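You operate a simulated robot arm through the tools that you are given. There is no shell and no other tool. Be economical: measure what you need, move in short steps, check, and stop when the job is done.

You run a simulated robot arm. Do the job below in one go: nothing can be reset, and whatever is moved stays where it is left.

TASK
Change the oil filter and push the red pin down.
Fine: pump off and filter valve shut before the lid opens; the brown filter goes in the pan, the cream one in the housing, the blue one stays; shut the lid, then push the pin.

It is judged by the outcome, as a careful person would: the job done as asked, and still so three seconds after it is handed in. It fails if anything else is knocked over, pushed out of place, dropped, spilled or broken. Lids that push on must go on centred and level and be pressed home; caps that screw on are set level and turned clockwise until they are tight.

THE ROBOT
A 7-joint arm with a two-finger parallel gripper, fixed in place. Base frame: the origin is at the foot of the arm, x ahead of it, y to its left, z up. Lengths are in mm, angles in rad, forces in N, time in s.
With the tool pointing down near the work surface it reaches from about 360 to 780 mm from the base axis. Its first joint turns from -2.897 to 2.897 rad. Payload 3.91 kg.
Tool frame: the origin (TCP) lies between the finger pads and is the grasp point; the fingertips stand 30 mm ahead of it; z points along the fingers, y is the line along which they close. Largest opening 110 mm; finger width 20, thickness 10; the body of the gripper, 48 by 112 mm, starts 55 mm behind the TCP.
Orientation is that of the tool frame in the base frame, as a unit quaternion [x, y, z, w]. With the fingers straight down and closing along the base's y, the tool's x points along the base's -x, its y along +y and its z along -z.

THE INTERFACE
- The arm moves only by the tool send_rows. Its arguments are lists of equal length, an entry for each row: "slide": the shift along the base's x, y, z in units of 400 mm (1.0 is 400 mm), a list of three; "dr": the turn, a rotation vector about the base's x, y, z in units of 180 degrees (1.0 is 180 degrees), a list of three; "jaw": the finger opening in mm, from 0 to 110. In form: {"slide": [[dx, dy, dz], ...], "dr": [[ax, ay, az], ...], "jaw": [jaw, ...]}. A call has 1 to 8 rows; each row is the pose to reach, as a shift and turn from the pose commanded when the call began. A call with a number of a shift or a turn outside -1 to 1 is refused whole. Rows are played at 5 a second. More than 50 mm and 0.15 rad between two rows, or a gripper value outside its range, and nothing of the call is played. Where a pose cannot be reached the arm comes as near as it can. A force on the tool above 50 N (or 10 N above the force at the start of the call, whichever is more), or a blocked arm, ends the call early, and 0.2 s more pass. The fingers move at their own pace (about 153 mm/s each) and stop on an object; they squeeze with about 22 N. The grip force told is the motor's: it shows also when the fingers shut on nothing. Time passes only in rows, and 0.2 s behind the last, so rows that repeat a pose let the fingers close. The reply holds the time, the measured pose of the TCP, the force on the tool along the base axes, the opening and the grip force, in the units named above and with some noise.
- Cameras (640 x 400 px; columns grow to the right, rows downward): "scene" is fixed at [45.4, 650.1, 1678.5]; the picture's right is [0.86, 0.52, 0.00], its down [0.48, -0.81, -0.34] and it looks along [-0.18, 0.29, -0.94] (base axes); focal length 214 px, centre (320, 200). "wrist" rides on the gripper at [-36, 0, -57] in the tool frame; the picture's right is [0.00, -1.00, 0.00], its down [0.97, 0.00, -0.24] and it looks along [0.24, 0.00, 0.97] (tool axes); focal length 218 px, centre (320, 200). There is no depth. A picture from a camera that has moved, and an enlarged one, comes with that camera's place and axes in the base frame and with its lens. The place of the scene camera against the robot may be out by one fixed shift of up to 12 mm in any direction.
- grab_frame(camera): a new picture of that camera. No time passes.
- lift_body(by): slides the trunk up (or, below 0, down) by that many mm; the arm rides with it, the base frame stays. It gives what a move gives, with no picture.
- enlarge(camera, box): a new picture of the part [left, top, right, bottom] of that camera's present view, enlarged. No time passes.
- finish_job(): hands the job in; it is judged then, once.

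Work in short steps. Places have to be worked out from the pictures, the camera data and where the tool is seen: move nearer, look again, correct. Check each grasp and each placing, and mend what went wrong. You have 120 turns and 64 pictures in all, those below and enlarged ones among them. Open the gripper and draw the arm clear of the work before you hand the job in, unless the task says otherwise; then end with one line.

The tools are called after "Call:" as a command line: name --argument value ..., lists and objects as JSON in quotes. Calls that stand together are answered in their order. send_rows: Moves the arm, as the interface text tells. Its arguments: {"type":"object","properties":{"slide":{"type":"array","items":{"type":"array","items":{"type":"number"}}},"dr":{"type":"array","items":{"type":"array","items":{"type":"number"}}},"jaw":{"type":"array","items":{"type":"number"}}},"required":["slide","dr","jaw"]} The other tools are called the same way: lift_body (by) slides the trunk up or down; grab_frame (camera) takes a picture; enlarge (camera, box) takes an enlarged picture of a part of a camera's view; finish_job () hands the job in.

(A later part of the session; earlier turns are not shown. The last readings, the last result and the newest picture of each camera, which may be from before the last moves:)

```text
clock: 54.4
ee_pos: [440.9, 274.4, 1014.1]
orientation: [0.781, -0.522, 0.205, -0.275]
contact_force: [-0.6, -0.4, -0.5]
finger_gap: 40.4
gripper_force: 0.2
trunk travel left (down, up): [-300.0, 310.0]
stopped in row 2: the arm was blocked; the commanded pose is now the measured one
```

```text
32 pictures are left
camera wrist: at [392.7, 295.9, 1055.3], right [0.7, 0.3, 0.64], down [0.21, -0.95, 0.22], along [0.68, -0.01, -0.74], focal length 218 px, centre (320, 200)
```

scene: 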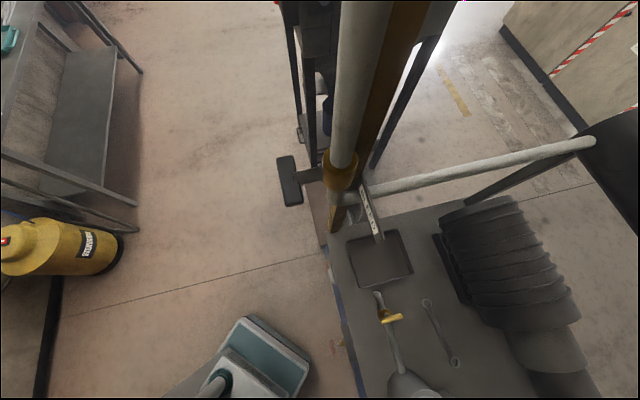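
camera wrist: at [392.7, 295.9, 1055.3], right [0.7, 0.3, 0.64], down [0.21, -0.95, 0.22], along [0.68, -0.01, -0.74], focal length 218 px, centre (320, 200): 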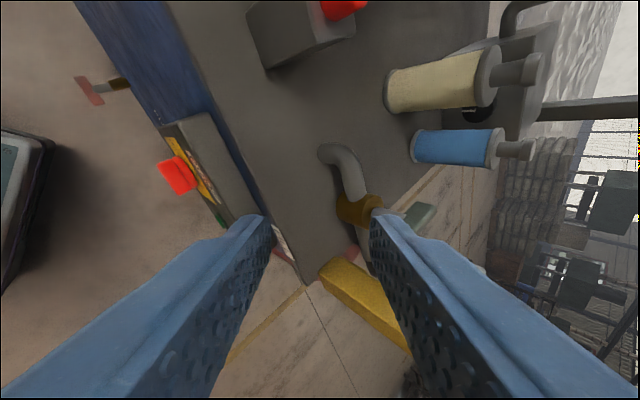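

The valve is visibly shut. This roll is at a wrist limit, so I'll return to the standard roll (which tilted fine before) and open the lid by hooking the handle from below with the fingers.

Call:
send_rows --slide '[[0, 0, 0.03], [0, 0, 0.06], [0, 0, 0.09], [0, 0, 0.12], [0, 0, 0.15]]' --dr '[[0.0295, 0.0162, -0.0253], [0.0591, 0.0325, -0.0507], [0.0886, 0.0487, -0.076], [0.1182, 0.065, -0.1014], [0.1477, 0.0812, -0.1267]]' --jaw '[40, 40, 40, 40, 40]'

Call:
send_rows --slide '[[0, 0, 0], [0, 0, 0], [0, 0, 0], [0, 0, 0], [0, 0, 0]]' --dr '[[0.0295, 0.0162, -0.0253], [0.0591, 0.0325, -0.0507], [0.0886, 0.0487, -0.076], [0.1182, 0.065, -0.1014], [0.1477, 0.0812, -0.1267]]' --jaw '[40, 40, 40, 40, 40]'

```text
clock: 55.6
ee_pos: [438.6, 273.9, 1072.9]
orientation: [-0.599, 0.728, -0.03, 0.332]
contact_force: [-0.7, -0.4, -0.5]
finger_gap: 39.8
gripper_force: 0.0
trunk travel left (down, up): [-300.0, 310.0]
```

```text
clock: 56.8
ee_pos: [447.2, 266.6, 1070.0]
orientation: [-0.341, 0.86, 0.121, 0.358]
contact_force: [0.0, -1.0, 0.4]
finger_gap: 40.1
gripper_force: 0.0
trunk travel left (down, up): [-300.0, 310.0]
```

Good. Move left to the handle's line (s≈-45) and tilt up a bit more.

Call:
send_rows --slide '[[-0.075, 0.075, 0], [-0.15, 0.15, 0], [-0.225, 0.225, 0.0], [-0.305, 0.305, 0]]' --dr '[[0.02, -0.02, 0], [0.04, -0.04, 0], [0.06, -0.06, 0], [0.0786, -0.0786, 0]]' --jaw '[40, 40, 40, 40]'

Call:
grab_frame --camera "wrist"

```text
clock: 57.3
ee_pos: [473.2, 214.6, 1072.4]
orientation: [-0.241, 0.871, 0.12, 0.41]
contact_force: [-0.9, -0.6, -0.5]
finger_gap: 40.0
gripper_force: 0.0
trunk travel left (down, up): [-300.0, 310.0]
stopped in row 2: the arm was blocked; the commanded pose is now the measured one
```

```text
31 pictures are left
camera wrist: at [455.1, 202.6, 1136.5], right [0.52, -0.85, -0.01], down [-0.69, -0.41, -0.6], along [0.5, 0.32, -0.8], focal length 218 px, centre (320, 200)
```

wrist: 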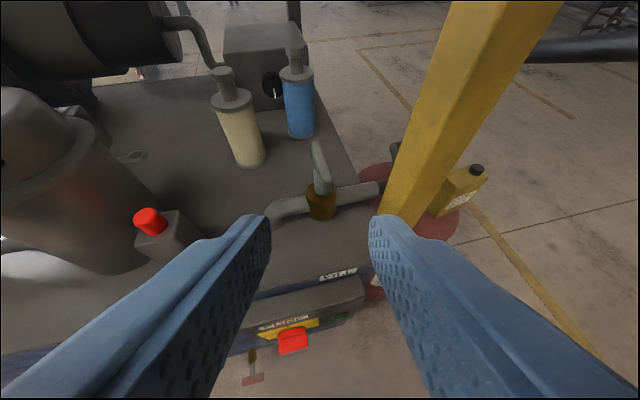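

The tilted poses keep running into arm limits here, so I change approach: grip the handle's crossbar from straight above (tool-down poses have worked well), and lift it along its arc. Raise the trunk, return to tool-down with fingers closing along the bench's depth.

Call:
lift_body --by 310

Call:
send_rows --slide '[[0, 0, -0.03], [0, 0, -0.06], [0, 0, -0.09], [0, 0, -0.12], [0, 0, -0.15], [0, 0, -0.18], [0, 0, -0.21]]' --dr '[[-0.0228, 0.0025, 0.03825], [-0.0456, 0.005, 0.0765], [-0.0684, 0.0074, 0.11475], [-0.0912, 0.0099, 0.153], [-0.114, 0.0124, 0.19125], [-0.1368, 0.0149, 0.2295], [-0.1596, 0.01735, 0.26775]]' --jaw '[40, 40, 40, 40, 40, 40, 40]'

Call:
send_rows --slide '[[0, 0, -0.03], [0, 0, -0.06], [0, 0, -0.09], [0, 0, -0.12], [0, 0, -0.15], [0, 0, -0.18], [0, 0, -0.21]]' --dr '[[-0.0228, 0.0025, 0.03825], [-0.0456, 0.005, 0.0765], [-0.0684, 0.0074, 0.11475], [-0.0912, 0.0099, 0.153], [-0.114, 0.0124, 0.19125], [-0.1368, 0.0149, 0.2295], [-0.1596, 0.01735, 0.26775]]' --jaw '[40, 40, 40, 40, 40, 40, 40]'

```text
clock: 60.4
ee_pos: [472.9, 214.7, 1382.6]
orientation: [-0.242, 0.871, 0.121, 0.411]
contact_force: [-0.4, 0.4, 0.0]
finger_gap: 40.0
gripper_force: 0.0
trunk travel left (down, up): [-610.0, 0.0]
```

```text
clock: 61.1
ee_pos: [470.0, 221.0, 1352.5]
orientation: [-0.408, 0.839, 0.018, 0.359]
contact_force: [0.7, -0.4, 0.9]
finger_gap: 40.1
gripper_force: 0.1
trunk travel left (down, up): [-610.0, 0.0]
stopped in row 3: the arm was blocked; the commanded pose is now the measured one
```

```text
clock: 62.7
ee_pos: [471.4, 221.7, 1266.2]
orientation: [0.786, -0.588, 0.031, -0.188]
contact_force: [-0.8, 0.8, 0.4]
finger_gap: 39.6
gripper_force: 0.1
trunk travel left (down, up): [-610.0, 0.0]
```

Progress. Finish the rotation while moving over the handle.

Call:
send_rows --slide '[[-0.035, 0.08, -0.05], [-0.07, 0.16, -0.1], [-0.105, 0.24, -0.15], [-0.14, 0.33, -0.2], [-0.175, 0.42, -0.24], [-0.205, 0.49, -0.27], [-0.233, 0.55, -0.29]]' --dr '[[-0.0174, 0.0108, 0.0261], [-0.0349, 0.0217, 0.0522], [-0.0523, 0.0325, 0.0783], [-0.0697, 0.0433, 0.1044], [-0.0872, 0.0542, 0.1306], [-0.1046, 0.065, 0.1567], [-0.1046, 0.065, 0.1567]]' --jaw '[40, 40, 40, 40, 40, 40, 40]'

Call:
grab_frame --camera "wrist"

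```text
clock: 64.3
ee_pos: [376.1, 443.0, 1150.9]
orientation: [0.924, -0.382, -0.001, -0.001]
contact_force: [-0.1, 0.1, -0.9]
finger_gap: 40.2
gripper_force: 0.1
trunk travel left (down, up): [-610.0, 0.0]
```

```text
30 pictures are left
camera wrist: at [350.0, 467.5, 1208.1], right [0.71, 0.71, 0.0], down [0.69, -0.69, 0.24], along [0.17, -0.17, -0.97], focal length 218 px, centre (320, 200)
```

wrist: 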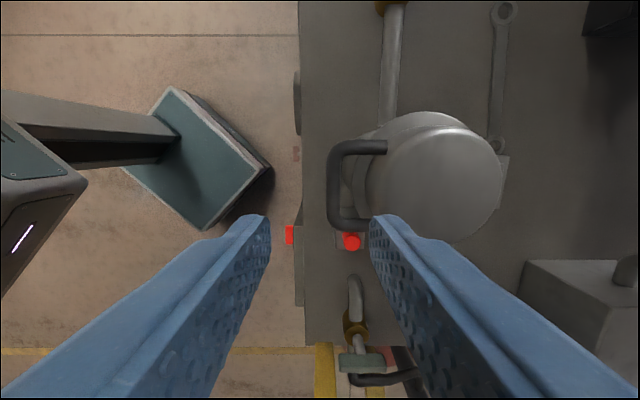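

Clear view: crossbar at d≈590.5, s≈-52, 12 mm thick. Align above it with a 24 mm opening and descend to just above.

Call:
send_rows --slide '[[0.0103, 0.028, -0.05], [0.0103, 0.028, -0.12], [0.0103, 0.028, -0.165]]' --dr '[[0, 0, 0], [0, 0, 0], [0, 0, 0]]' --jaw '[26, 24, 24]'

Call:
grab_frame --camera "wrist"

```text
clock: 65.1
ee_pos: [382.0, 453.9, 1085.2]
orientation: [0.923, -0.384, 0.0, -0.002]
contact_force: [-0.1, -0.3, 0.0]
finger_gap: 24.1
gripper_force: 0.0
trunk travel left (down, up): [-610.0, 0.0]
```

```text
29 pictures are left
camera wrist: at [355.5, 478.3, 1142.7], right [0.71, 0.71, 0.0], down [0.69, -0.69, 0.24], along [0.17, -0.17, -0.97], focal length 218 px, centre (320, 200)
```

wrist: 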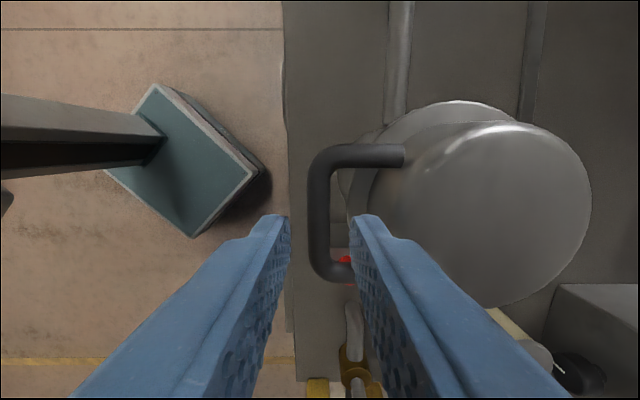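

Fingers straddle the bar line well. Shift 2 mm outward for lid clearance, descend so the tips pass the bar, and close.

Call:
send_rows --slide '[[-0.0035, -0.0035, -0.03], [-0.0035, -0.0035, -0.06], [-0.0035, -0.0035, -0.08], [-0.0035, -0.0035, -0.08], [-0.0035, -0.0035, -0.08]]' --dr '[[0, 0, 0], [0, 0, 0], [0, 0, 0], [0, 0, 0], [0, 0, 0]]' --jaw '[24, 24, 24, 6, 6]'

Call:
grab_frame --camera "wrist"

```text
clock: 66.3
ee_pos: [381.6, 452.0, 1053.9]
orientation: [0.924, -0.382, 0.001, -0.002]
contact_force: [15.4, 19.1, 10.5]
finger_gap: 11.5
gripper_force: 44.7
trunk travel left (down, up): [-610.0, 0.0]
```

```text
28 pictures are left
camera wrist: at [355.3, 478.4, 1110.5], right [0.71, 0.71, 0.01], down [0.69, -0.69, 0.24], along [0.17, -0.16, -0.97], focal length 218 px, centre (320, 200)
```

wrist: 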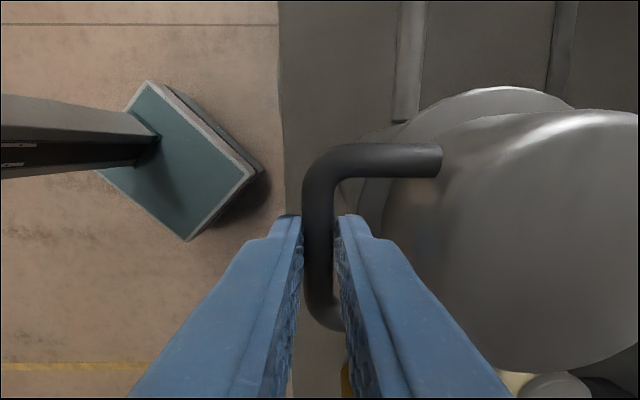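

Bar gripped (11.5 mm). Begin lifting along the arc about the rear hinge (estimated d≈735, z≈1005).

Call:
send_rows --slide '[[0.003, 0.003, 0.02], [0.008, 0.008, 0.045], [0.016, 0.016, 0.075], [0.03, 0.03, 0.11]]' --dr '[[0, 0, 0], [0, 0, 0], [0, 0, 0], [0, 0, 0]]' --jaw '[6, 6, 6, 6]'

Call:
grab_frame --camera "wrist"

```text
clock: 67.3
ee_pos: [391.3, 464.0, 1095.1]
orientation: [0.924, -0.383, -0.001, -0.001]
contact_force: [0.3, 8.5, -6.4]
finger_gap: 11.7
gripper_force: 44.6
trunk travel left (down, up): [-610.0, 0.0]
```

```text
27 pictures are left
camera wrist: at [365.8, 488.6, 1153.5], right [0.71, 0.71, 0.0], down [0.69, -0.69, 0.24], along [0.17, -0.17, -0.97], focal length 218 px, centre (320, 200)
```

wrist: 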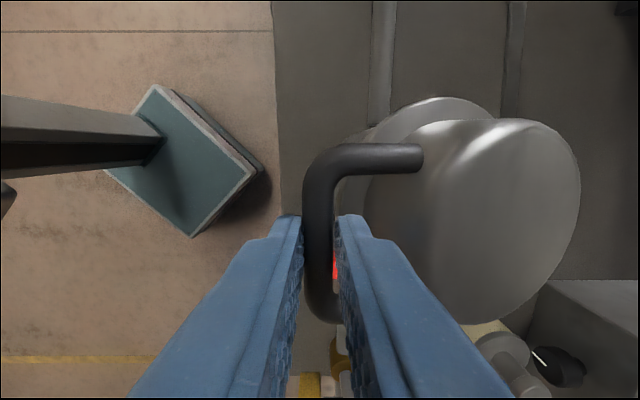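

Lid follows with low force. Continue along the arc to about 60° open.

Call:
send_rows --slide '[[0.014, 0.014, 0.032], [0.03, 0.03, 0.06], [0.046, 0.046, 0.084], [0.062, 0.062, 0.105], [0.08, 0.08, 0.125], [0.099, 0.099, 0.1425], [0.12, 0.12, 0.157], [0.14, 0.14, 0.17]]' --dr '[[0, 0, 0], [0, 0, 0], [0, 0, 0], [0, 0, 0], [0, 0, 0], [0, 0, 0], [0, 0, 0], [0, 0, 0]]' --jaw '[6, 6, 6, 6, 6, 6, 6, 6]'

Call:
grab_frame --camera "wrist"

```text
clock: 69.1
ee_pos: [445.0, 517.6, 1167.4]
orientation: [0.923, -0.384, 0.0, -0.003]
contact_force: [-10.1, -0.8, 17.5]
finger_gap: 11.3
gripper_force: 44.8
trunk travel left (down, up): [-610.0, 0.0]
```

```text
26 pictures are left
camera wrist: at [419.2, 541.5, 1224.4], right [0.71, 0.71, 0.01], down [0.68, -0.69, 0.24], along [0.17, -0.16, -0.97], focal length 218 px, centre (320, 200)
```

wrist: 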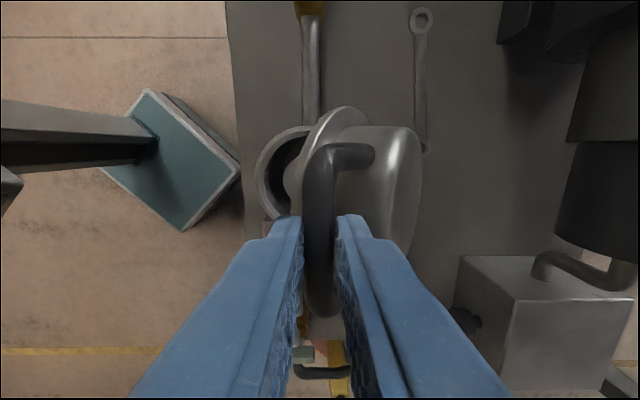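

Lid about 60° open. Continue past vertical with a slight forward tilt for reach.

Call:
send_rows --slide '[[0.028, 0.028, 0.015], [0.05, 0.05, 0.03], [0.072, 0.072, 0.038], [0.095, 0.095, 0.042], [0.122, 0.122, 0.042], [0.15, 0.15, 0.036]]' --dr '[[0.0131, -0.0131, 0], [0.0262, -0.0262, 0], [0.0393, -0.0393, 0], [0.0524, -0.0524, 0], [0.0655, -0.0655, 0], [0.0786, -0.0786, 0]]' --jaw '[6, 6, 6, 6, 6, 6]'

Call:
grab_frame --camera "wrist"

```text
clock: 70.5
ee_pos: [509.4, 580.4, 1176.0]
orientation: [0.91, -0.378, 0.065, -0.159]
contact_force: [-3.9, -3.8, -27.4]
finger_gap: 11.4
gripper_force: 44.7
trunk travel left (down, up): [-610.0, 0.0]
```

```text
25 pictures are left
camera wrist: at [469.6, 591.9, 1229.6], right [0.67, 0.66, 0.34], down [0.63, -0.75, 0.23], along [0.4, 0.06, -0.91], focal length 218 px, centre (320, 200)
```

wrist: 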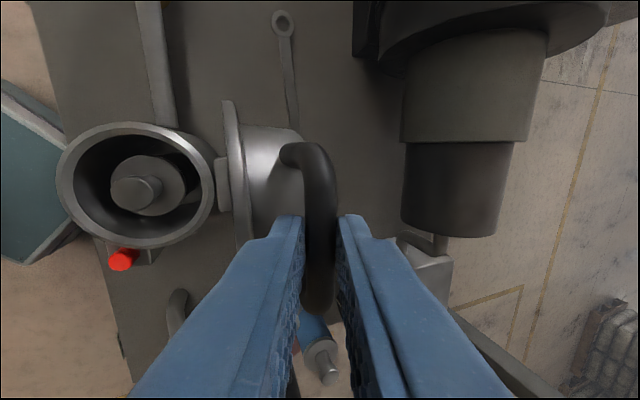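

The housing is open, filter visible; the lid is near vertical. Push it further back to its resting position.

Call:
send_rows --slide '[[0.013, 0.013, -0.02], [0.0265, 0.0265, -0.033], [0.044, 0.044, -0.05], [0.062, 0.062, -0.07]]' --dr '[[0.01, -0.01, 0], [0.02, -0.02, 0], [0.03, -0.03, 0], [0.0393, -0.0393, 0]]' --jaw '[6, 6, 6, 6]'

Call:
grab_frame --camera "wrist"

```text
clock: 71.5
ee_pos: [521.1, 593.1, 1165.0]
orientation: [0.893, -0.373, 0.094, -0.233]
contact_force: [-33.9, -28.6, 12.0]
finger_gap: 11.5
gripper_force: 45.0
trunk travel left (down, up): [-610.0, 0.0]
stopped in row 4: the force on the tool passed its limit (the readings are from after the stop); the commanded pose is now the measured one
```

```text
24 pictures are left
camera wrist: at [476.2, 598.1, 1214.8], right [0.62, 0.61, 0.49], down [0.6, -0.77, 0.21], along [0.5, 0.17, -0.85], focal length 218 px, centre (320, 200)
```

wrist: 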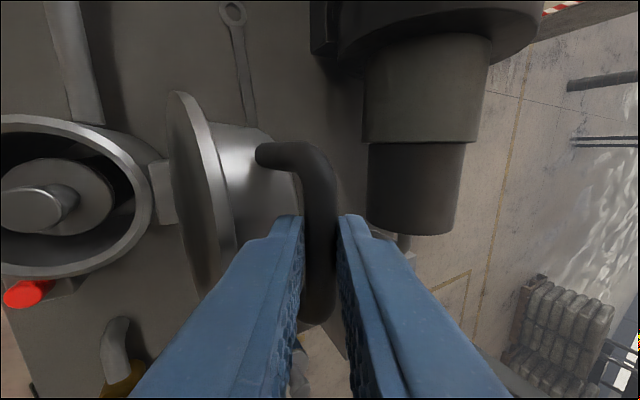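

The lid hit its stop slightly past vertical (~100°). Release and withdraw along the tool axis, then look.

Call:
send_rows --slide '[[0, 0, 0], [0, 0, 0], [-0.03, -0.03, 0.08], [-0.06, -0.06, 0.17]]' --dr '[[0, 0, 0], [0, 0, 0], [0, 0, 0], [0, 0, 0]]' --jaw '[26, 26, 26, 26]'

Call:
grab_frame --camera "wrist"

```text
clock: 72.2
ee_pos: [512.9, 595.9, 1170.8]
orientation: [0.896, -0.37, 0.093, -0.226]
contact_force: [-0.9, 0.8, 0.7]
finger_gap: 25.8
gripper_force: 0.1
trunk travel left (down, up): [-610.0, 0.0]
stopped in row 3: the force on the tool passed its limit (the readings are from after the stop); the commanded pose is now the measured one
```

```text
23 pictures are left
camera wrist: at [468.1, 601.0, 1220.5], right [0.62, 0.62, 0.47], down [0.61, -0.77, 0.21], along [0.49, 0.16, -0.85], focal length 218 px, centre (320, 200)
```

wrist: 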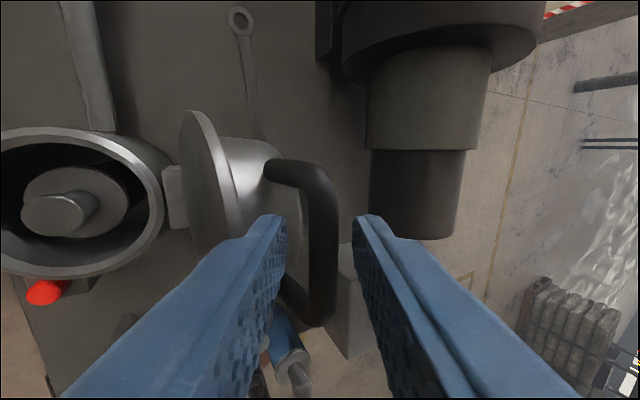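

Bar is free between the fingers. Withdraw in small steps exactly along the tool axis.

Call:
send_rows --slide '[[-0.006, -0.006, 0.016], [-0.0125, -0.0125, 0.033], [-0.025, -0.025, 0.066], [-0.05, -0.05, 0.13], [-0.07, -0.07, 0.18]]' --dr '[[0, 0, 0], [0, 0, 0], [0, 0, 0], [0, 0, 0], [0, 0, 0]]' --jaw '[30, 30, 30, 30, 30]'

Call:
grab_frame --camera "wrist"

```text
clock: 73.4
ee_pos: [491.8, 562.3, 1241.6]
orientation: [0.895, -0.373, 0.092, -0.226]
contact_force: [0.3, -0.7, -0.1]
finger_gap: 29.7
gripper_force: 0.0
trunk travel left (down, up): [-610.0, 0.0]
```

```text
22 pictures are left
camera wrist: at [447.8, 567.6, 1292.1], right [0.63, 0.62, 0.47], down [0.6, -0.77, 0.21], along [0.49, 0.16, -0.86], focal length 218 px, centre (320, 200)
```

wrist: 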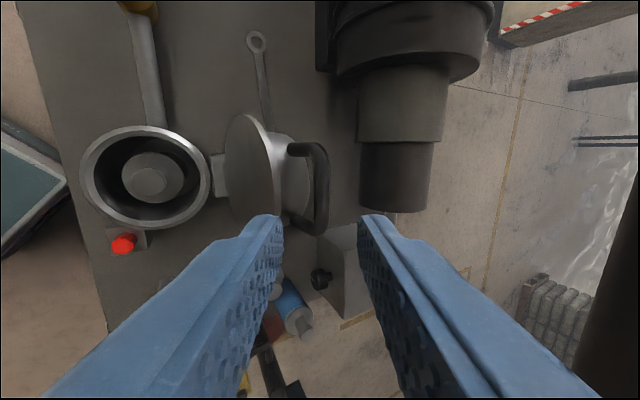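

Lid stays open. Go tool-down above the housing (axis ≈ d 667, s -53), lateral first, then down for a look.

Call:
send_rows --slide '[[-0.05, -0.045, 0], [-0.1, -0.09, 0], [-0.1425, -0.131, 0], [-0.1425, -0.131, -0.05], [-0.1425, -0.131, -0.15], [-0.1425, -0.131, -0.23]]' --dr '[[-0.028, 0.0275, 0], [-0.056, 0.055, 0], [-0.084, 0.0825, 0.001], [-0.1114, 0.1101, 0.001], [-0.1114, 0.1101, 0.001], [-0.1114, 0.1101, 0.001]]' --jaw '[50, 50, 50, 50, 50, 50]'

Call:
grab_frame --camera "wrist"

```text
clock: 74.8
ee_pos: [433.9, 509.1, 1148.4]
orientation: [0.923, -0.384, -0.001, 0.0]
contact_force: [0.3, -0.3, -0.9]
finger_gap: 50.5
gripper_force: 0.1
trunk travel left (down, up): [-610.0, 0.0]
```

```text
21 pictures are left
camera wrist: at [408.4, 533.7, 1204.8], right [0.71, 0.71, 0.0], down [0.69, -0.69, 0.24], along [0.17, -0.17, -0.97], focal length 218 px, centre (320, 200)
```

wrist: 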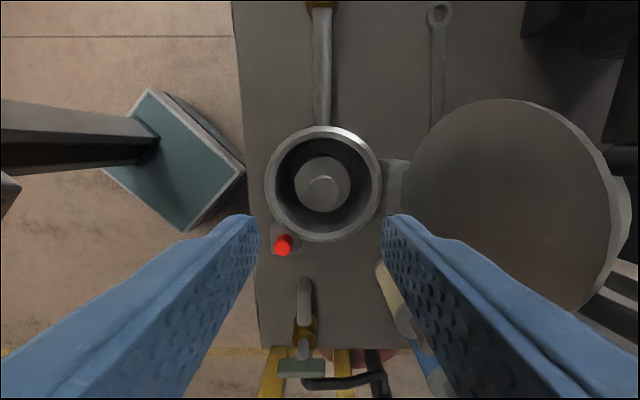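

The old filter's knob is at about d=670.5, s=-55, top z≈1027. Descend with the fingers straddling it and close.

Call:
send_rows --slide '[[0.0045, 0.01, -0.1], [0.0045, 0.01, -0.2], [0.0045, 0.01, -0.27], [0.0045, 0.01, -0.3], [0.0045, 0.01, -0.3], [0.0045, 0.01, -0.3]]' --dr '[[0, 0, 0], [0, 0, 0], [0, 0, 0], [0, 0, 0], [0, 0, 0], [0, 0, 0]]' --jaw '[50, 50, 50, 50, 12, 12]'

Call:
grab_frame --camera "wrist"

```text
clock: 76.2
ee_pos: [436.5, 512.8, 1028.4]
orientation: [0.923, -0.384, 0.0, 0.0]
contact_force: [-0.6, -1.1, 0.2]
finger_gap: 27.1
gripper_force: 21.5
trunk travel left (down, up): [-610.0, 0.0]
```

```text
20 pictures are left
camera wrist: at [411.9, 537.2, 1085.9], right [0.71, 0.71, 0.0], down [0.69, -0.69, 0.24], along [0.17, -0.17, -0.97], focal length 218 px, centre (320, 200)
```

wrist: 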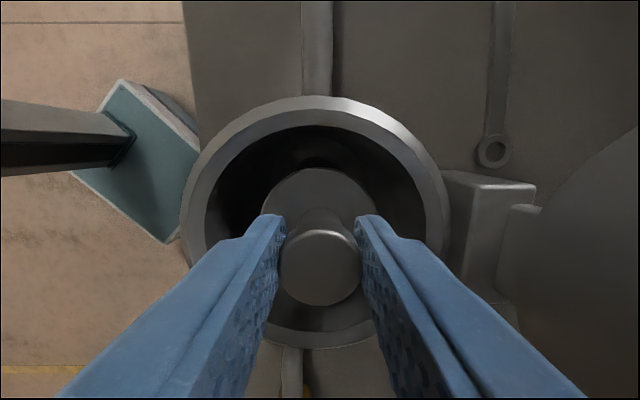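

Knob centred at the TCP. Close again to confirm the grip and lift a little.

Call:
send_rows --slide '[[0, 0, 0], [0, 0, 0], [0, 0, 0.03], [0, 0, 0.08]]' --dr '[[0, 0, 0], [0, 0, 0], [0, 0, 0], [0, 0, 0]]' --jaw '[10, 10, 10, 10]'

Call:
grab_frame --camera "wrist"

```text
clock: 77.2
ee_pos: [436.0, 513.5, 1061.2]
orientation: [0.924, -0.382, 0.001, 0.0]
contact_force: [-0.1, 0.2, -3.2]
finger_gap: 27.2
gripper_force: 22.2
trunk travel left (down, up): [-610.0, 0.0]
```

```text
19 pictures are left
camera wrist: at [410.0, 538.0, 1117.2], right [0.71, 0.71, 0.0], down [0.69, -0.69, 0.24], along [0.17, -0.17, -0.97], focal length 218 px, centre (320, 200)
```

wrist: 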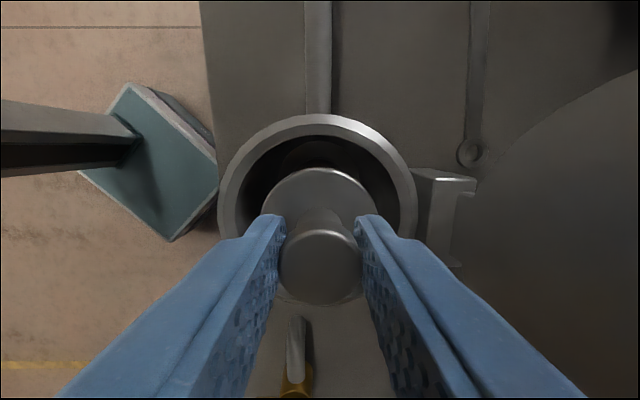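

The filter is lifting (weight ≈3 N). Lift it fully out, then move toward the robot side and left.

Call:
send_rows --slide '[[0, 0, 0.08], [0, 0, 0.16], [0, 0, 0.24], [0, 0, 0.31], [-0.086, 0.0025, 0.31], [-0.172, 0.005, 0.31], [-0.258, 0.007, 0.31]]' --dr '[[0, 0, 0], [0, 0, 0], [0, 0, 0], [0, 0, 0], [0, 0, 0], [0, 0, 0], [0, 0, 0]]' --jaw '[10, 10, 10, 10, 10, 10, 10]'

```text
clock: 78.8
ee_pos: [331.5, 514.9, 1183.6]
orientation: [0.924, -0.383, 0.0, -0.001]
contact_force: [-0.6, 0.6, -1.9]
finger_gap: 27.4
gripper_force: 21.8
trunk travel left (down, up): [-610.0, 0.0]
```

Carry it left along d≈590, passing in front of the valve handle.

Call:
send_rows --slide '[[-0.079, 0.071, 0], [-0.158, 0.143, 0], [-0.237, 0.214, -0.03], [-0.315, 0.285, -0.06], [-0.33, 0.37, -0.09]]' --dr '[[0, 0, 0], [0, 0, 0], [0, 0, 0], [0, 0, 0], [0, 0, 0]]' --jaw '[10, 10, 10, 10, 10]'

Call:
grab_frame --camera "wrist"

```text
clock: 80.0
ee_pos: [203.7, 665.5, 1146.6]
orientation: [0.923, -0.384, -0.001, 0.001]
contact_force: [-0.5, 0.2, -2.7]
finger_gap: 27.1
gripper_force: 21.8
trunk travel left (down, up): [-610.0, 0.0]
```

```text
18 pictures are left
camera wrist: at [177.7, 689.7, 1203.7], right [0.71, 0.71, 0.0], down [0.68, -0.69, 0.24], along [0.17, -0.17, -0.97], focal length 218 px, centre (320, 200)
```

wrist: 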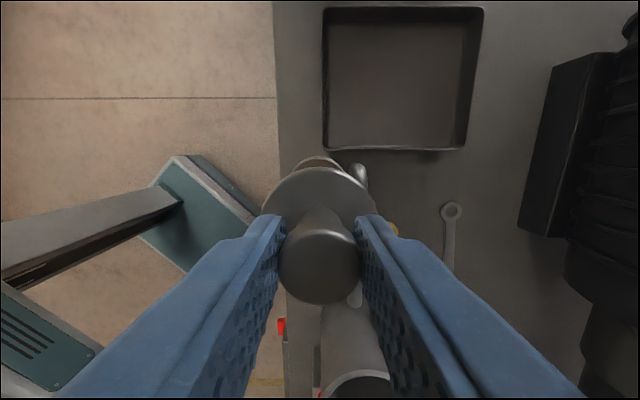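

Pan rim: d≈616–811, s≈-357 to -524, floor starts around d 628, s -371. Move the filter over its near corner region, still above the rim.

Call:
send_rows --slide '[[-0.017, 0.05, -0.03], [-0.034, 0.1, -0.07], [-0.05, 0.15, -0.12], [-0.067, 0.198, -0.17]]' --dr '[[0, 0, 0], [0, 0, 0], [0, 0, 0], [0, 0, 0]]' --jaw '[10, 10, 10, 10]'

Call:
grab_frame --camera "wrist"

Call:
grab_frame --camera "scene"

```text
clock: 81.0
ee_pos: [170.6, 716.8, 1079.1]
orientation: [0.923, -0.384, 0.0, 0.0]
contact_force: [0.1, -0.2, -2.1]
finger_gap: 27.4
gripper_force: 21.9
out of reach, approached as far as the arm can: row 3, 4
trunk travel left (down, up): [-610.0, 0.0]
```

```text
17 pictures are left
camera wrist: at [145.8, 741.2, 1135.8], right [0.71, 0.7, 0.0], down [0.68, -0.69, 0.24], along [0.17, -0.17, -0.97], focal length 218 px, centre (320, 200)
```

wrist: 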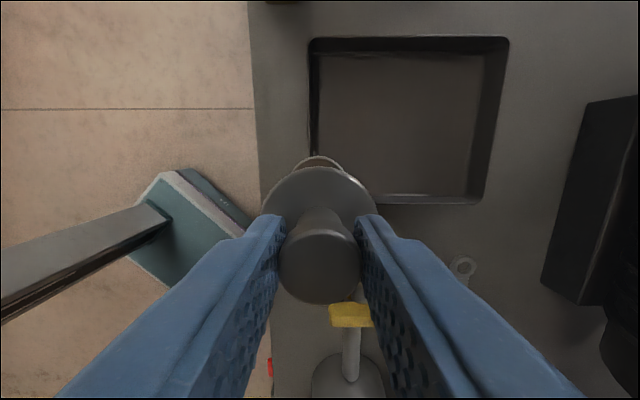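

```text
16 pictures are left
```

scene: 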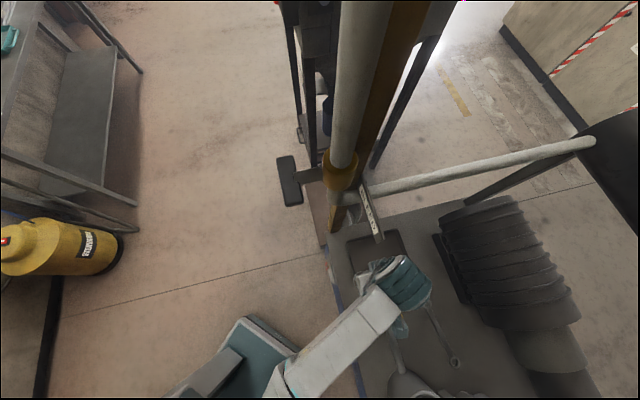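

The arm reaches radius 737 upright; a slight 7° outward tilt puts the filter base inside the pan's near corner. Apply the tilt and move over.

Call:
send_rows --slide '[[0.006, 0.01, -0.005], [0.012, 0.02, -0.01], [0.018, 0.028, -0.015]]' --dr '[[0.0126, -0.0031, 0], [0.0252, -0.0061, 0], [0.0378, -0.0092, 0]]' --jaw '[10, 10, 10]'

Call:
grab_frame --camera "wrist"

```text
clock: 81.4
ee_pos: [169.2, 723.4, 1081.4]
orientation: [0.926, -0.378, -0.001, -0.016]
contact_force: [-0.3, 0.1, -2.5]
finger_gap: 27.2
gripper_force: 22.6
trunk travel left (down, up): [-610.0, 0.0]
stopped in row 1: the arm was blocked; the commanded pose is now the measured one
```

```text
15 pictures are left
camera wrist: at [141.9, 744.6, 1139.7], right [0.7, 0.71, 0.03], down [0.69, -0.69, 0.23], along [0.18, -0.14, -0.97], focal length 218 px, centre (320, 200)
```

wrist: 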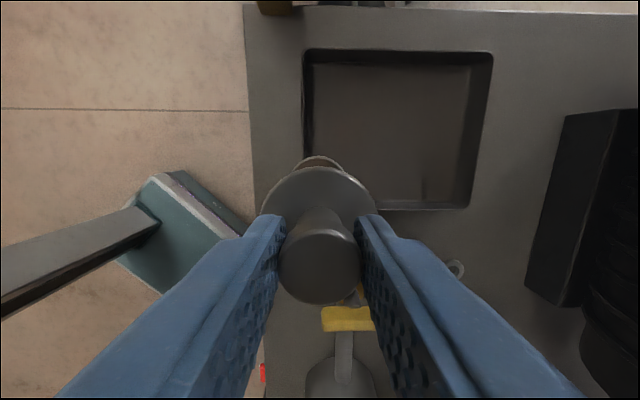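

Blocked at the stretch limit. Draw in 30 mm first, tilt there, then reach out again.

Call:
send_rows --slide '[[-0.009, -0.035, 0], [-0.018, -0.07, 0], [-0.018, -0.07, 0], [-0.018, -0.07, 0], [-0.018, -0.07, 0]]' --dr '[[0, 0, 0], [0.005, -0.002, 0], [0.0167, -0.006, 0], [0.0284, -0.009, 0], [0.04, -0.012, 0]]' --jaw '[10, 10, 10, 10, 10]'

```text
clock: 82.6
ee_pos: [162.6, 693.9, 1080.8]
orientation: [0.922, -0.378, -0.006, -0.082]
contact_force: [0.0, -0.1, -2.2]
finger_gap: 27.3
gripper_force: 22.2
trunk travel left (down, up): [-610.0, 0.0]
```

Tilted 9°. Reach out so that the base is over the pan corner.

Call:
send_rows --slide '[[0.01, 0.025, -0.005], [0.02, 0.05, -0.01], [0.03, 0.07, -0.015]]' --dr '[[0, 0, 0], [0, 0, 0], [0, 0, 0]]' --jaw '[10, 10, 10]'

Call:
grab_frame --camera "wrist"

```text
clock: 83.4
ee_pos: [173.6, 722.4, 1075.8]
orientation: [0.922, -0.378, -0.006, -0.082]
contact_force: [0.4, 0.1, -2.6]
finger_gap: 27.2
gripper_force: 22.0
trunk travel left (down, up): [-610.0, 0.0]
```

```text
14 pictures are left
camera wrist: at [145.7, 737.9, 1134.9], right [0.7, 0.7, 0.15], down [0.68, -0.71, 0.17], along [0.22, -0.02, -0.98], focal length 218 px, centre (320, 200)
```

wrist: 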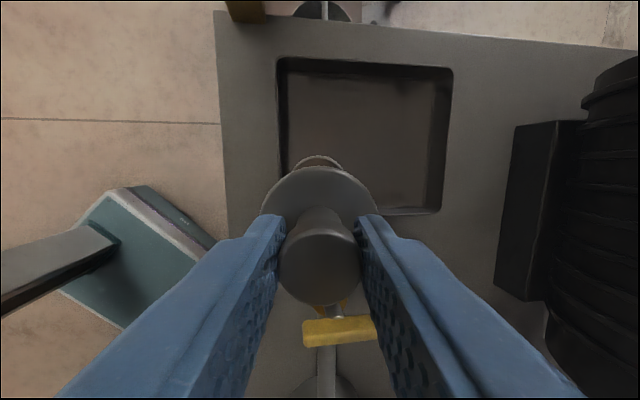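

Base is inside the pan's rim in plan. Nudge 8 mm further out and lower toward the pan floor.

Call:
send_rows --slide '[[0.005, 0.02, -0.01], [0.005, 0.02, -0.06], [0.005, 0.02, -0.1], [0.005, 0.02, -0.115]]' --dr '[[0, 0, 0], [0, 0, 0], [0, 0, 0], [0, 0, 0]]' --jaw '[10, 10, 10, 10]'

```text
clock: 84.4
ee_pos: [176.5, 730.1, 1030.3]
orientation: [0.922, -0.378, -0.006, -0.082]
contact_force: [1.5, 0.9, -3.4]
finger_gap: 27.1
gripper_force: 21.6
trunk travel left (down, up): [-610.0, 0.0]
```

No contact yet; lower a few mm more.

Call:
send_rows --slide '[[0, 0, -0.008], [0, 0, -0.015]]' --dr '[[0, 0, 0], [0, 0, 0]]' --jaw '[10, 10]'

```text
clock: 85.0
ee_pos: [177.1, 730.1, 1024.8]
orientation: [0.922, -0.378, -0.007, -0.081]
contact_force: [0.5, -0.5, -2.9]
finger_gap: 27.2
gripper_force: 21.8
trunk travel left (down, up): [-610.0, 0.0]
```

Call:
send_rows --slide '[[0, 0, -0.008], [0, 0, -0.015]]' --dr '[[0, 0, 0], [0, 0, 0]]' --jaw '[10, 10]'

```text
clock: 85.6
ee_pos: [177.0, 729.4, 1023.7]
orientation: [0.922, -0.377, -0.006, -0.085]
contact_force: [-0.1, 2.3, 16.6]
finger_gap: 27.1
gripper_force: 22.1
trunk travel left (down, up): [-610.0, 0.0]
```

Contact with the pan floor (17 N). Open gradually so the filter rights itself gently.

Call:
send_rows --slide '[[0, 0, 0], [0, 0, 0], [0, 0, 0], [0, 0, 0], [0, 0, 0], [0, 0, 0], [0, 0, 0], [0, 0, 0]]' --dr '[[0, 0, 0], [0, 0, 0], [0, 0, 0], [0, 0, 0], [0, 0, 0], [0, 0, 0], [0, 0, 0], [0, 0, 0]]' --jaw '[30, 36, 42, 48, 54, 60, 68, 78]'

Call:
grab_frame --camera "wrist"

```text
clock: 87.4
ee_pos: [176.1, 730.3, 1018.3]
orientation: [0.922, -0.378, -0.006, -0.081]
contact_force: [-0.4, -0.3, -0.2]
finger_gap: 77.9
gripper_force: 0.0
trunk travel left (down, up): [-610.0, 0.0]
```

```text
13 pictures are left
camera wrist: at [146.9, 745.3, 1077.3], right [0.7, 0.7, 0.15], down [0.68, -0.71, 0.17], along [0.22, -0.02, -0.98], focal length 218 px, centre (320, 200)
```

wrist: 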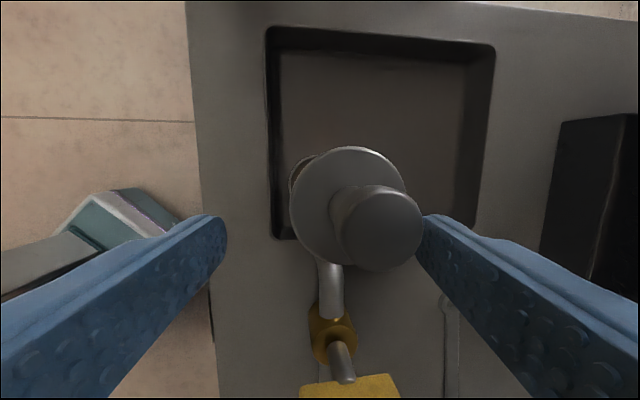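

The old filter stands upright in the pan. Open wider, rise straight up and look again.

Call:
send_rows --slide '[[0, 0, 0.03], [0, 0, 0.08], [0, 0, 0.15], [-0.03, -0.08, 0.19], [-0.06, -0.18, 0.2]]' --dr '[[0, 0, 0], [0, 0, 0], [0, 0, 0], [-0.014, 0.004, 0], [-0.025, 0.008, 0]]' --jaw '[100, 100, 100, 100, 100]'

Call:
grab_frame --camera "scene"

```text
clock: 88.6
ee_pos: [151.1, 658.1, 1099.2]
orientation: [0.925, -0.378, -0.003, -0.041]
contact_force: [0.3, 0.1, -0.7]
finger_gap: 99.9
gripper_force: 0.0
trunk travel left (down, up): [-610.0, 0.0]
```

```text
12 pictures are left
```

scene: 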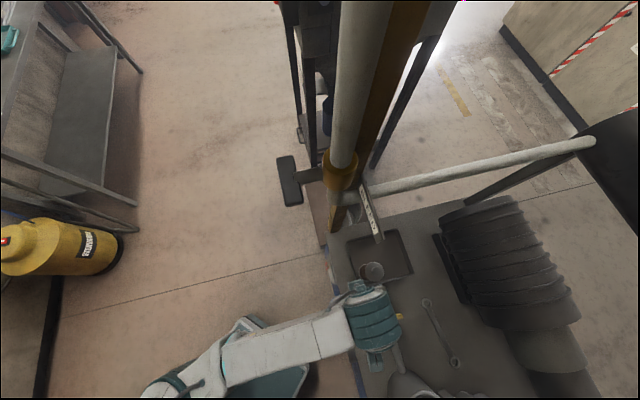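

Old filter stands in the pan. Now carry the empty gripper toward the cream filter (est. d≈780, s≈126), staying high in front of the housing.

Call:
send_rows --slide '[[0.08, -0.085, 0.03], [0.16, -0.17, 0.06], [0.24, -0.255, 0.09], [0.32, -0.34, 0.12], [0.4, -0.425, 0.15], [0.48, -0.51, 0.18], [0.56, -0.595, 0.2], [0.64, -0.68, 0.2]]' --dr '[[0, 0, 0], [0, 0, 0], [0, 0, 0], [0, 0, 0], [0, 0, 0], [0, 0, 0], [0, 0, 0], [0, 0, 0]]' --jaw '[60, 60, 60, 60, 60, 60, 60, 60]'

```text
clock: 90.4
ee_pos: [410.4, 382.7, 1180.4]
orientation: [0.924, -0.379, -0.004, -0.041]
contact_force: [1.1, -1.5, 0.9]
finger_gap: 60.1
gripper_force: 0.0
trunk travel left (down, up): [-610.0, 0.0]
```

Rotate toward the standard roll with a 20° forward tilt (fingers closing along the bench front), moving slightly right.

Call:
send_rows --slide '[[0.02, -0.007, 0], [0.04, -0.014, 0], [0.06, -0.021, 0], [0.08, -0.028, 0], [0.1, -0.035, 0], [0.12, -0.04, 0]]' --dr '[[0.0099, 0.0023, -0.0449], [0.0198, 0.0047, -0.0897], [0.0297, 0.007, -0.1346], [0.0396, 0.0093, -0.1795], [0.0495, 0.0117, -0.2243], [0.0595, 0.014, -0.2692]]' --jaw '[60, 60, 60, 60, 60, 60]'

Call:
send_rows --slide '[[0.02, -0.007, 0], [0.04, -0.014, 0], [0.06, -0.021, 0], [0.08, -0.028, 0], [0.09, -0.03, 0]]' --dr '[[0.0099, 0.0023, -0.0449], [0.0198, 0.0047, -0.0897], [0.0297, 0.007, -0.1346], [0.0396, 0.0093, -0.1795], [0.0495, 0.0117, -0.2243]]' --jaw '[60, 60, 60, 60, 60]'

Call:
grab_frame --camera "wrist"

```text
clock: 91.8
ee_pos: [457.0, 368.3, 1178.2]
orientation: [-0.679, 0.724, 0.04, 0.114]
contact_force: [-0.2, 0.4, -0.2]
finger_gap: 59.9
gripper_force: 0.1
trunk travel left (down, up): [-610.0, 0.0]
```

```text
clock: 93.0
ee_pos: [492.3, 357.0, 1178.0]
orientation: [-0.375, 0.91, 0.065, 0.161]
contact_force: [1.5, -1.0, -0.6]
finger_gap: 59.9
gripper_force: 0.1
trunk travel left (down, up): [-610.0, 0.0]
```

```text
11 pictures are left
camera wrist: at [501.7, 366.7, 1244.3], right [0.71, -0.71, 0.0], down [-0.7, -0.7, -0.1], along [0.07, 0.07, -0.99], focal length 218 px, centre (320, 200)
```

wrist: 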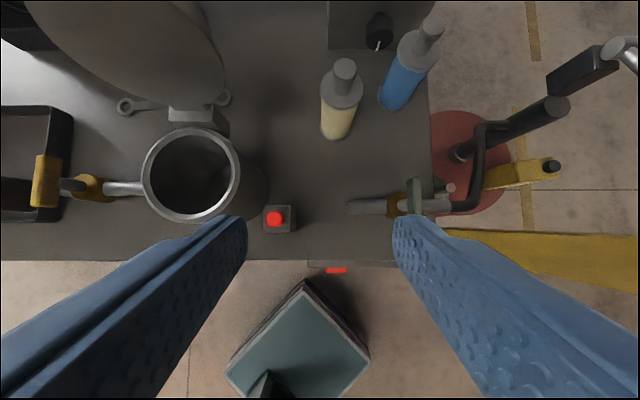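

Cream filter knob at about d≈787, s≈124.5, top z≈1016. Move above it (closing axis along s), jaw 56.

Call:
send_rows --slide '[[0.075, 0.054, -0.06], [0.15, 0.108, -0.11], [0.225, 0.163, -0.16], [0.3, 0.217, -0.2], [0.3735, 0.2717, -0.2325]]' --dr '[[0, 0, 0], [0, 0, 0], [0, 0, 0], [0, 0, 0], [0, 0, 0]]' --jaw '[56, 56, 56, 56, 56]'

Call:
grab_frame --camera "wrist"

```text
clock: 94.2
ee_pos: [644.2, 462.1, 1083.2]
orientation: [-0.377, 0.91, 0.066, 0.158]
contact_force: [0.5, -0.9, -0.8]
finger_gap: 56.2
gripper_force: 0.0
trunk travel left (down, up): [-610.0, 0.0]
```

```text
10 pictures are left
camera wrist: at [653.8, 473.7, 1148.8], right [0.71, -0.71, 0.0], down [-0.7, -0.7, -0.1], along [0.07, 0.07, -0.99], focal length 218 px, centre (320, 200)
```

wrist: 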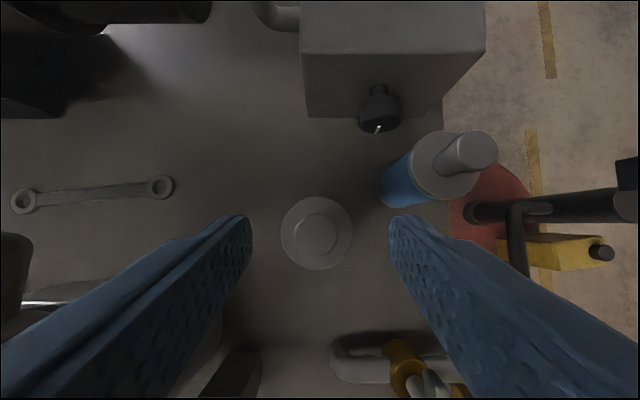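

Knob centred well (d≈789, s≈125.5). Descend and close.

Call:
send_rows --slide '[[-0.001, 0.0106, -0.05], [-0.001, 0.0106, -0.11], [-0.001, 0.0106, -0.153], [-0.001, 0.0106, -0.153], [-0.001, 0.0106, -0.153]]' --dr '[[0, 0, 0], [0, 0, 0], [0, 0, 0], [0, 0, 0], [0, 0, 0]]' --jaw '[56, 56, 56, 10, 10]'

Call:
grab_frame --camera "wrist"

```text
clock: 95.4
ee_pos: [641.5, 470.1, 1022.6]
orientation: [-0.377, 0.91, 0.065, 0.159]
contact_force: [1.0, -0.5, 0.5]
finger_gap: 27.0
gripper_force: 22.1
trunk travel left (down, up): [-610.0, 0.0]
```

```text
9 pictures are left
camera wrist: at [650.9, 480.1, 1088.2], right [0.71, -0.71, 0.0], down [-0.7, -0.7, -0.1], along [0.07, 0.07, -0.99], focal length 218 px, centre (320, 200)
```

wrist: 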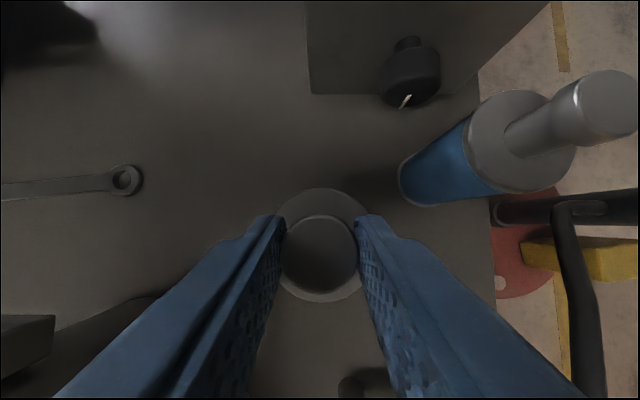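

Gripped (27 mm). Lift and bring it inward, rising to clear the housing rim.

Call:
send_rows --slide '[[0, 0, 0.04], [0, 0, 0.13], [0, 0, 0.22], [-0.09, -0.035, 0.26], [-0.18, -0.07, 0.3], [-0.2625, -0.064, 0.345], [-0.345, -0.058, 0.39]]' --dr '[[0, 0, 0], [0, 0, 0], [0, 0, 0], [0, 0, 0], [0, 0, 0], [0, 0, 0], [0, 0, 0]]' --jaw '[10, 10, 10, 10, 10, 10, 10]'

```text
clock: 97.0
ee_pos: [504.4, 447.2, 1181.3]
orientation: [-0.378, 0.91, 0.065, 0.159]
contact_force: [-0.4, 0.3, -2.5]
finger_gap: 27.1
gripper_force: 22.1
trunk travel left (down, up): [-610.0, 0.0]
```

Now move it over the housing axis (d≈671, s≈-55) and look.

Call:
send_rows --slide '[[-0.06, 0.053, 0.005], [-0.12, 0.107, 0.005], [-0.1775, 0.16, 0.005], [-0.1775, 0.16, 0.005]]' --dr '[[0, 0, 0], [0, 0, 0], [0, 0, 0], [0, 0, 0]]' --jaw '[10, 10, 10, 10]'

Call:
grab_frame --camera "wrist"

```text
clock: 98.0
ee_pos: [433.2, 510.9, 1181.1]
orientation: [-0.377, 0.91, 0.065, 0.159]
contact_force: [0.7, 0.2, -2.0]
finger_gap: 27.2
gripper_force: 21.5
trunk travel left (down, up): [-610.0, 0.0]
```

```text
8 pictures are left
camera wrist: at [443.5, 520.3, 1247.7], right [0.71, -0.71, 0.0], down [-0.7, -0.7, -0.1], along [0.07, 0.07, -0.99], focal length 218 px, centre (320, 200)
```

wrist: 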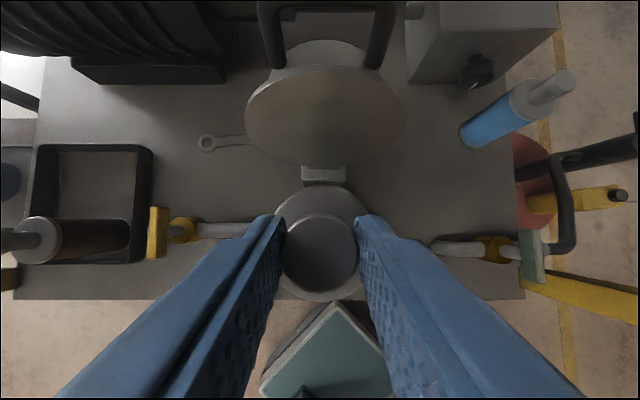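

Aligned above the housing; brown filter stands in the pan. Lower slowly into the housing.

Call:
send_rows --slide '[[0, 0, -0.05], [0, 0, -0.1], [0, 0, -0.15], [0, 0, -0.2], [0, 0, -0.25], [0, 0, -0.3]]' --dr '[[0, 0, 0], [0, 0, 0], [0, 0, 0], [0, 0, 0], [0, 0, 0], [0, 0, 0]]' --jaw '[10, 10, 10, 10, 10, 10]'

```text
clock: 99.4
ee_pos: [433.7, 510.4, 1061.8]
orientation: [-0.377, 0.91, 0.065, 0.159]
contact_force: [-0.1, -0.3, -2.5]
finger_gap: 27.2
gripper_force: 21.8
trunk travel left (down, up): [-610.0, 0.0]
```

Going in freely. Lower further to seating.

Call:
send_rows --slide '[[0, 0, -0.03], [0, 0, -0.055], [0, 0, -0.068]]' --dr '[[0, 0, 0], [0, 0, 0], [0, 0, 0]]' --jaw '[10, 10, 10]'

```text
clock: 100.2
ee_pos: [433.2, 511.2, 1034.4]
orientation: [-0.377, 0.91, 0.065, 0.159]
contact_force: [0.5, 0.5, -2.9]
finger_gap: 27.4
gripper_force: 21.9
trunk travel left (down, up): [-610.0, 0.0]
```

Call:
send_rows --slide '[[0, 0, -0.01], [0, 0, -0.018]]' --dr '[[0, 0, 0], [0, 0, 0]]' --jaw '[10, 10]'

```text
clock: 100.8
ee_pos: [433.3, 509.4, 1030.0]
orientation: [-0.377, 0.91, 0.067, 0.161]
contact_force: [2.5, -1.3, 17.2]
finger_gap: 27.3
gripper_force: 21.9
trunk travel left (down, up): [-610.0, 0.0]
```

Seated (17 N at z≈1030, as expected). Release, rise straight up, and look.

Call:
send_rows --slide '[[0, 0, 0.005], [0, 0, 0.005], [0, 0, 0.08], [0, 0, 0.18], [0, 0, 0.28]]' --dr '[[0, 0, 0], [0, 0, 0], [0, 0, 0], [0, 0, 0], [0, 0, 0]]' --jaw '[50, 50, 50, 50, 50]'

Call:
grab_frame --camera "wrist"

```text
clock: 102.0
ee_pos: [432.6, 510.5, 1139.8]
orientation: [-0.377, 0.91, 0.065, 0.159]
contact_force: [0.3, 0.1, -0.1]
finger_gap: 50.0
gripper_force: 0.1
trunk travel left (down, up): [-610.0, 0.0]
```

```text
7 pictures are left
camera wrist: at [442.6, 519.7, 1205.6], right [0.71, -0.71, 0.0], down [-0.7, -0.7, -0.1], along [0.07, 0.07, -0.99], focal length 218 px, centre (320, 200)
```

wrist: 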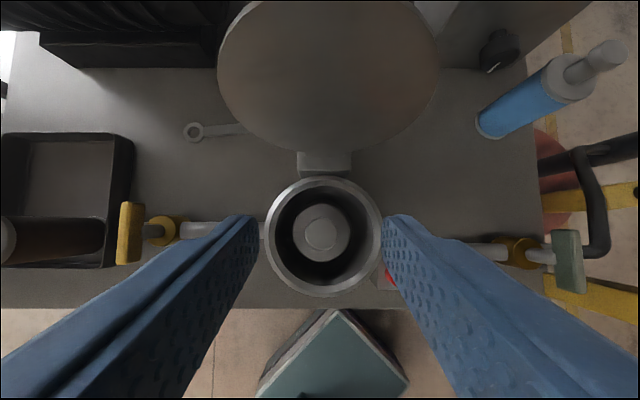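

Cream filter is seated and centred. Now re-grip the lid handle: first go back to the other roll, away from the lid.

Call:
send_rows --slide '[[-0.03, -0.03, 0.04], [-0.06, -0.06, 0.08], [-0.09, -0.09, 0.12], [-0.1, -0.1, 0.15], [-0.1, -0.1, 0.15], [-0.1, -0.1, 0.15]]' --dr '[[-0.0111, 0, 0.045], [-0.0222, 0, 0.0899], [-0.0333, 0, 0.1349], [-0.0444, 0, 0.1799], [-0.0555, 0, 0.2248], [-0.0665, 0.0003, 0.2698]]' --jaw '[30, 30, 30, 30, 30, 30]'

Call:
send_rows --slide '[[0, 0, 0], [0, 0, 0], [0, 0, 0], [0, 0, 0], [0, 0, 0]]' --dr '[[-0.0111, 0, 0.045], [-0.0222, 0, 0.0899], [-0.0333, 0, 0.1349], [-0.0444, 0, 0.1799], [-0.0555, 0, 0.2248]]' --jaw '[30, 30, 30, 30, 30]'

```text
clock: 103.4
ee_pos: [392.0, 470.1, 1199.6]
orientation: [0.732, -0.676, -0.032, -0.078]
contact_force: [0.6, 0.1, 0.1]
finger_gap: 30.0
gripper_force: 0.0
trunk travel left (down, up): [-610.0, 0.0]
```

```text
clock: 104.6
ee_pos: [392.6, 471.1, 1200.1]
orientation: [0.925, -0.381, -0.001, 0.0]
contact_force: [-0.3, 0.3, -0.4]
finger_gap: 30.0
gripper_force: 0.2
trunk travel left (down, up): [-610.0, 0.0]
```

Go to the pose just above the handle used when withdrawing, with the 27° tilt.

Call:
send_rows --slide '[[0, 0, 0.104], [0.062, 0.057, 0.104], [0.124, 0.114, 0.104], [0.186, 0.171, 0.104], [0.248, 0.228, 0.104]]' --dr '[[0, 0, 0], [0.0278, -0.0275, 0], [0.0557, -0.055, 0], [0.0835, -0.0826, 0], [0.1114, -0.1101, -0.001]]' --jaw '[30, 30, 30, 30, 30]'

Call:
grab_frame --camera "wrist"

```text
clock: 105.8
ee_pos: [492.3, 562.4, 1243.4]
orientation: [0.895, -0.373, 0.092, -0.226]
contact_force: [0.5, -0.4, -0.2]
finger_gap: 30.0
gripper_force: 0.1
trunk travel left (down, up): [-610.0, 0.0]
```

```text
6 pictures are left
camera wrist: at [447.7, 568.3, 1293.6], right [0.62, 0.62, 0.47], down [0.61, -0.77, 0.21], along [0.49, 0.16, -0.86], focal length 218 px, centre (320, 200)
```

wrist: 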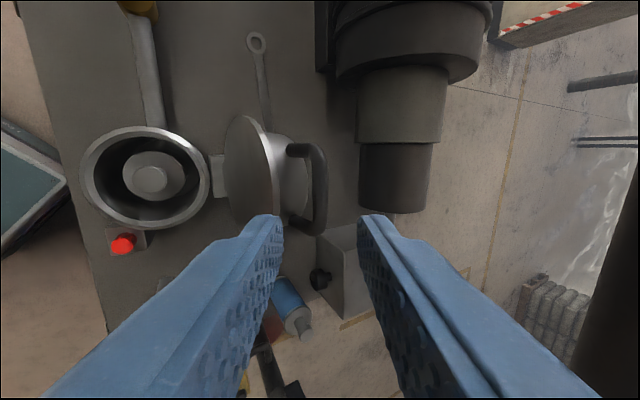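

Same view as before. Descend along the tool axis so the tips straddle the bar, then close.

Call:
send_rows --slide '[[0.025, 0.025, -0.065], [0.05, 0.05, -0.13], [0.065, 0.065, -0.167], [0.073, 0.073, -0.188], [0.073, 0.073, -0.188], [0.073, 0.073, -0.188]]' --dr '[[0, 0, 0], [0, 0, 0], [0, 0, 0], [0, 0, 0], [0, 0, 0], [0, 0, 0]]' --jaw '[30, 30, 30, 30, 6, 6]'

Call:
grab_frame --camera "wrist"

```text
clock: 107.2
ee_pos: [522.3, 591.7, 1166.4]
orientation: [0.896, -0.372, 0.092, -0.225]
contact_force: [-1.4, -2.4, -1.3]
finger_gap: 11.7
gripper_force: 44.7
trunk travel left (down, up): [-610.0, 0.0]
```

```text
5 pictures are left
camera wrist: at [476.9, 597.0, 1216.8], right [0.63, 0.62, 0.47], down [0.6, -0.77, 0.21], along [0.49, 0.16, -0.86], focal length 218 px, centre (320, 200)
```

wrist: 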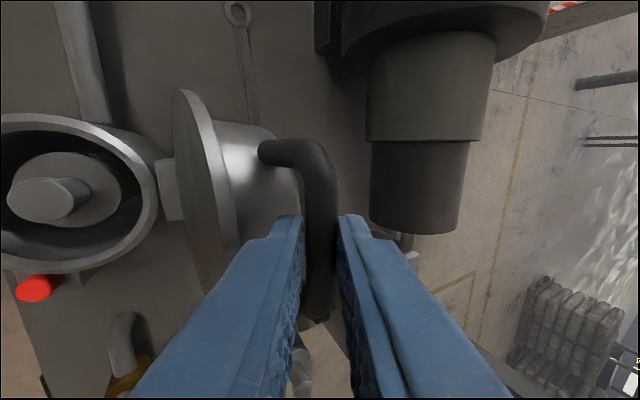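

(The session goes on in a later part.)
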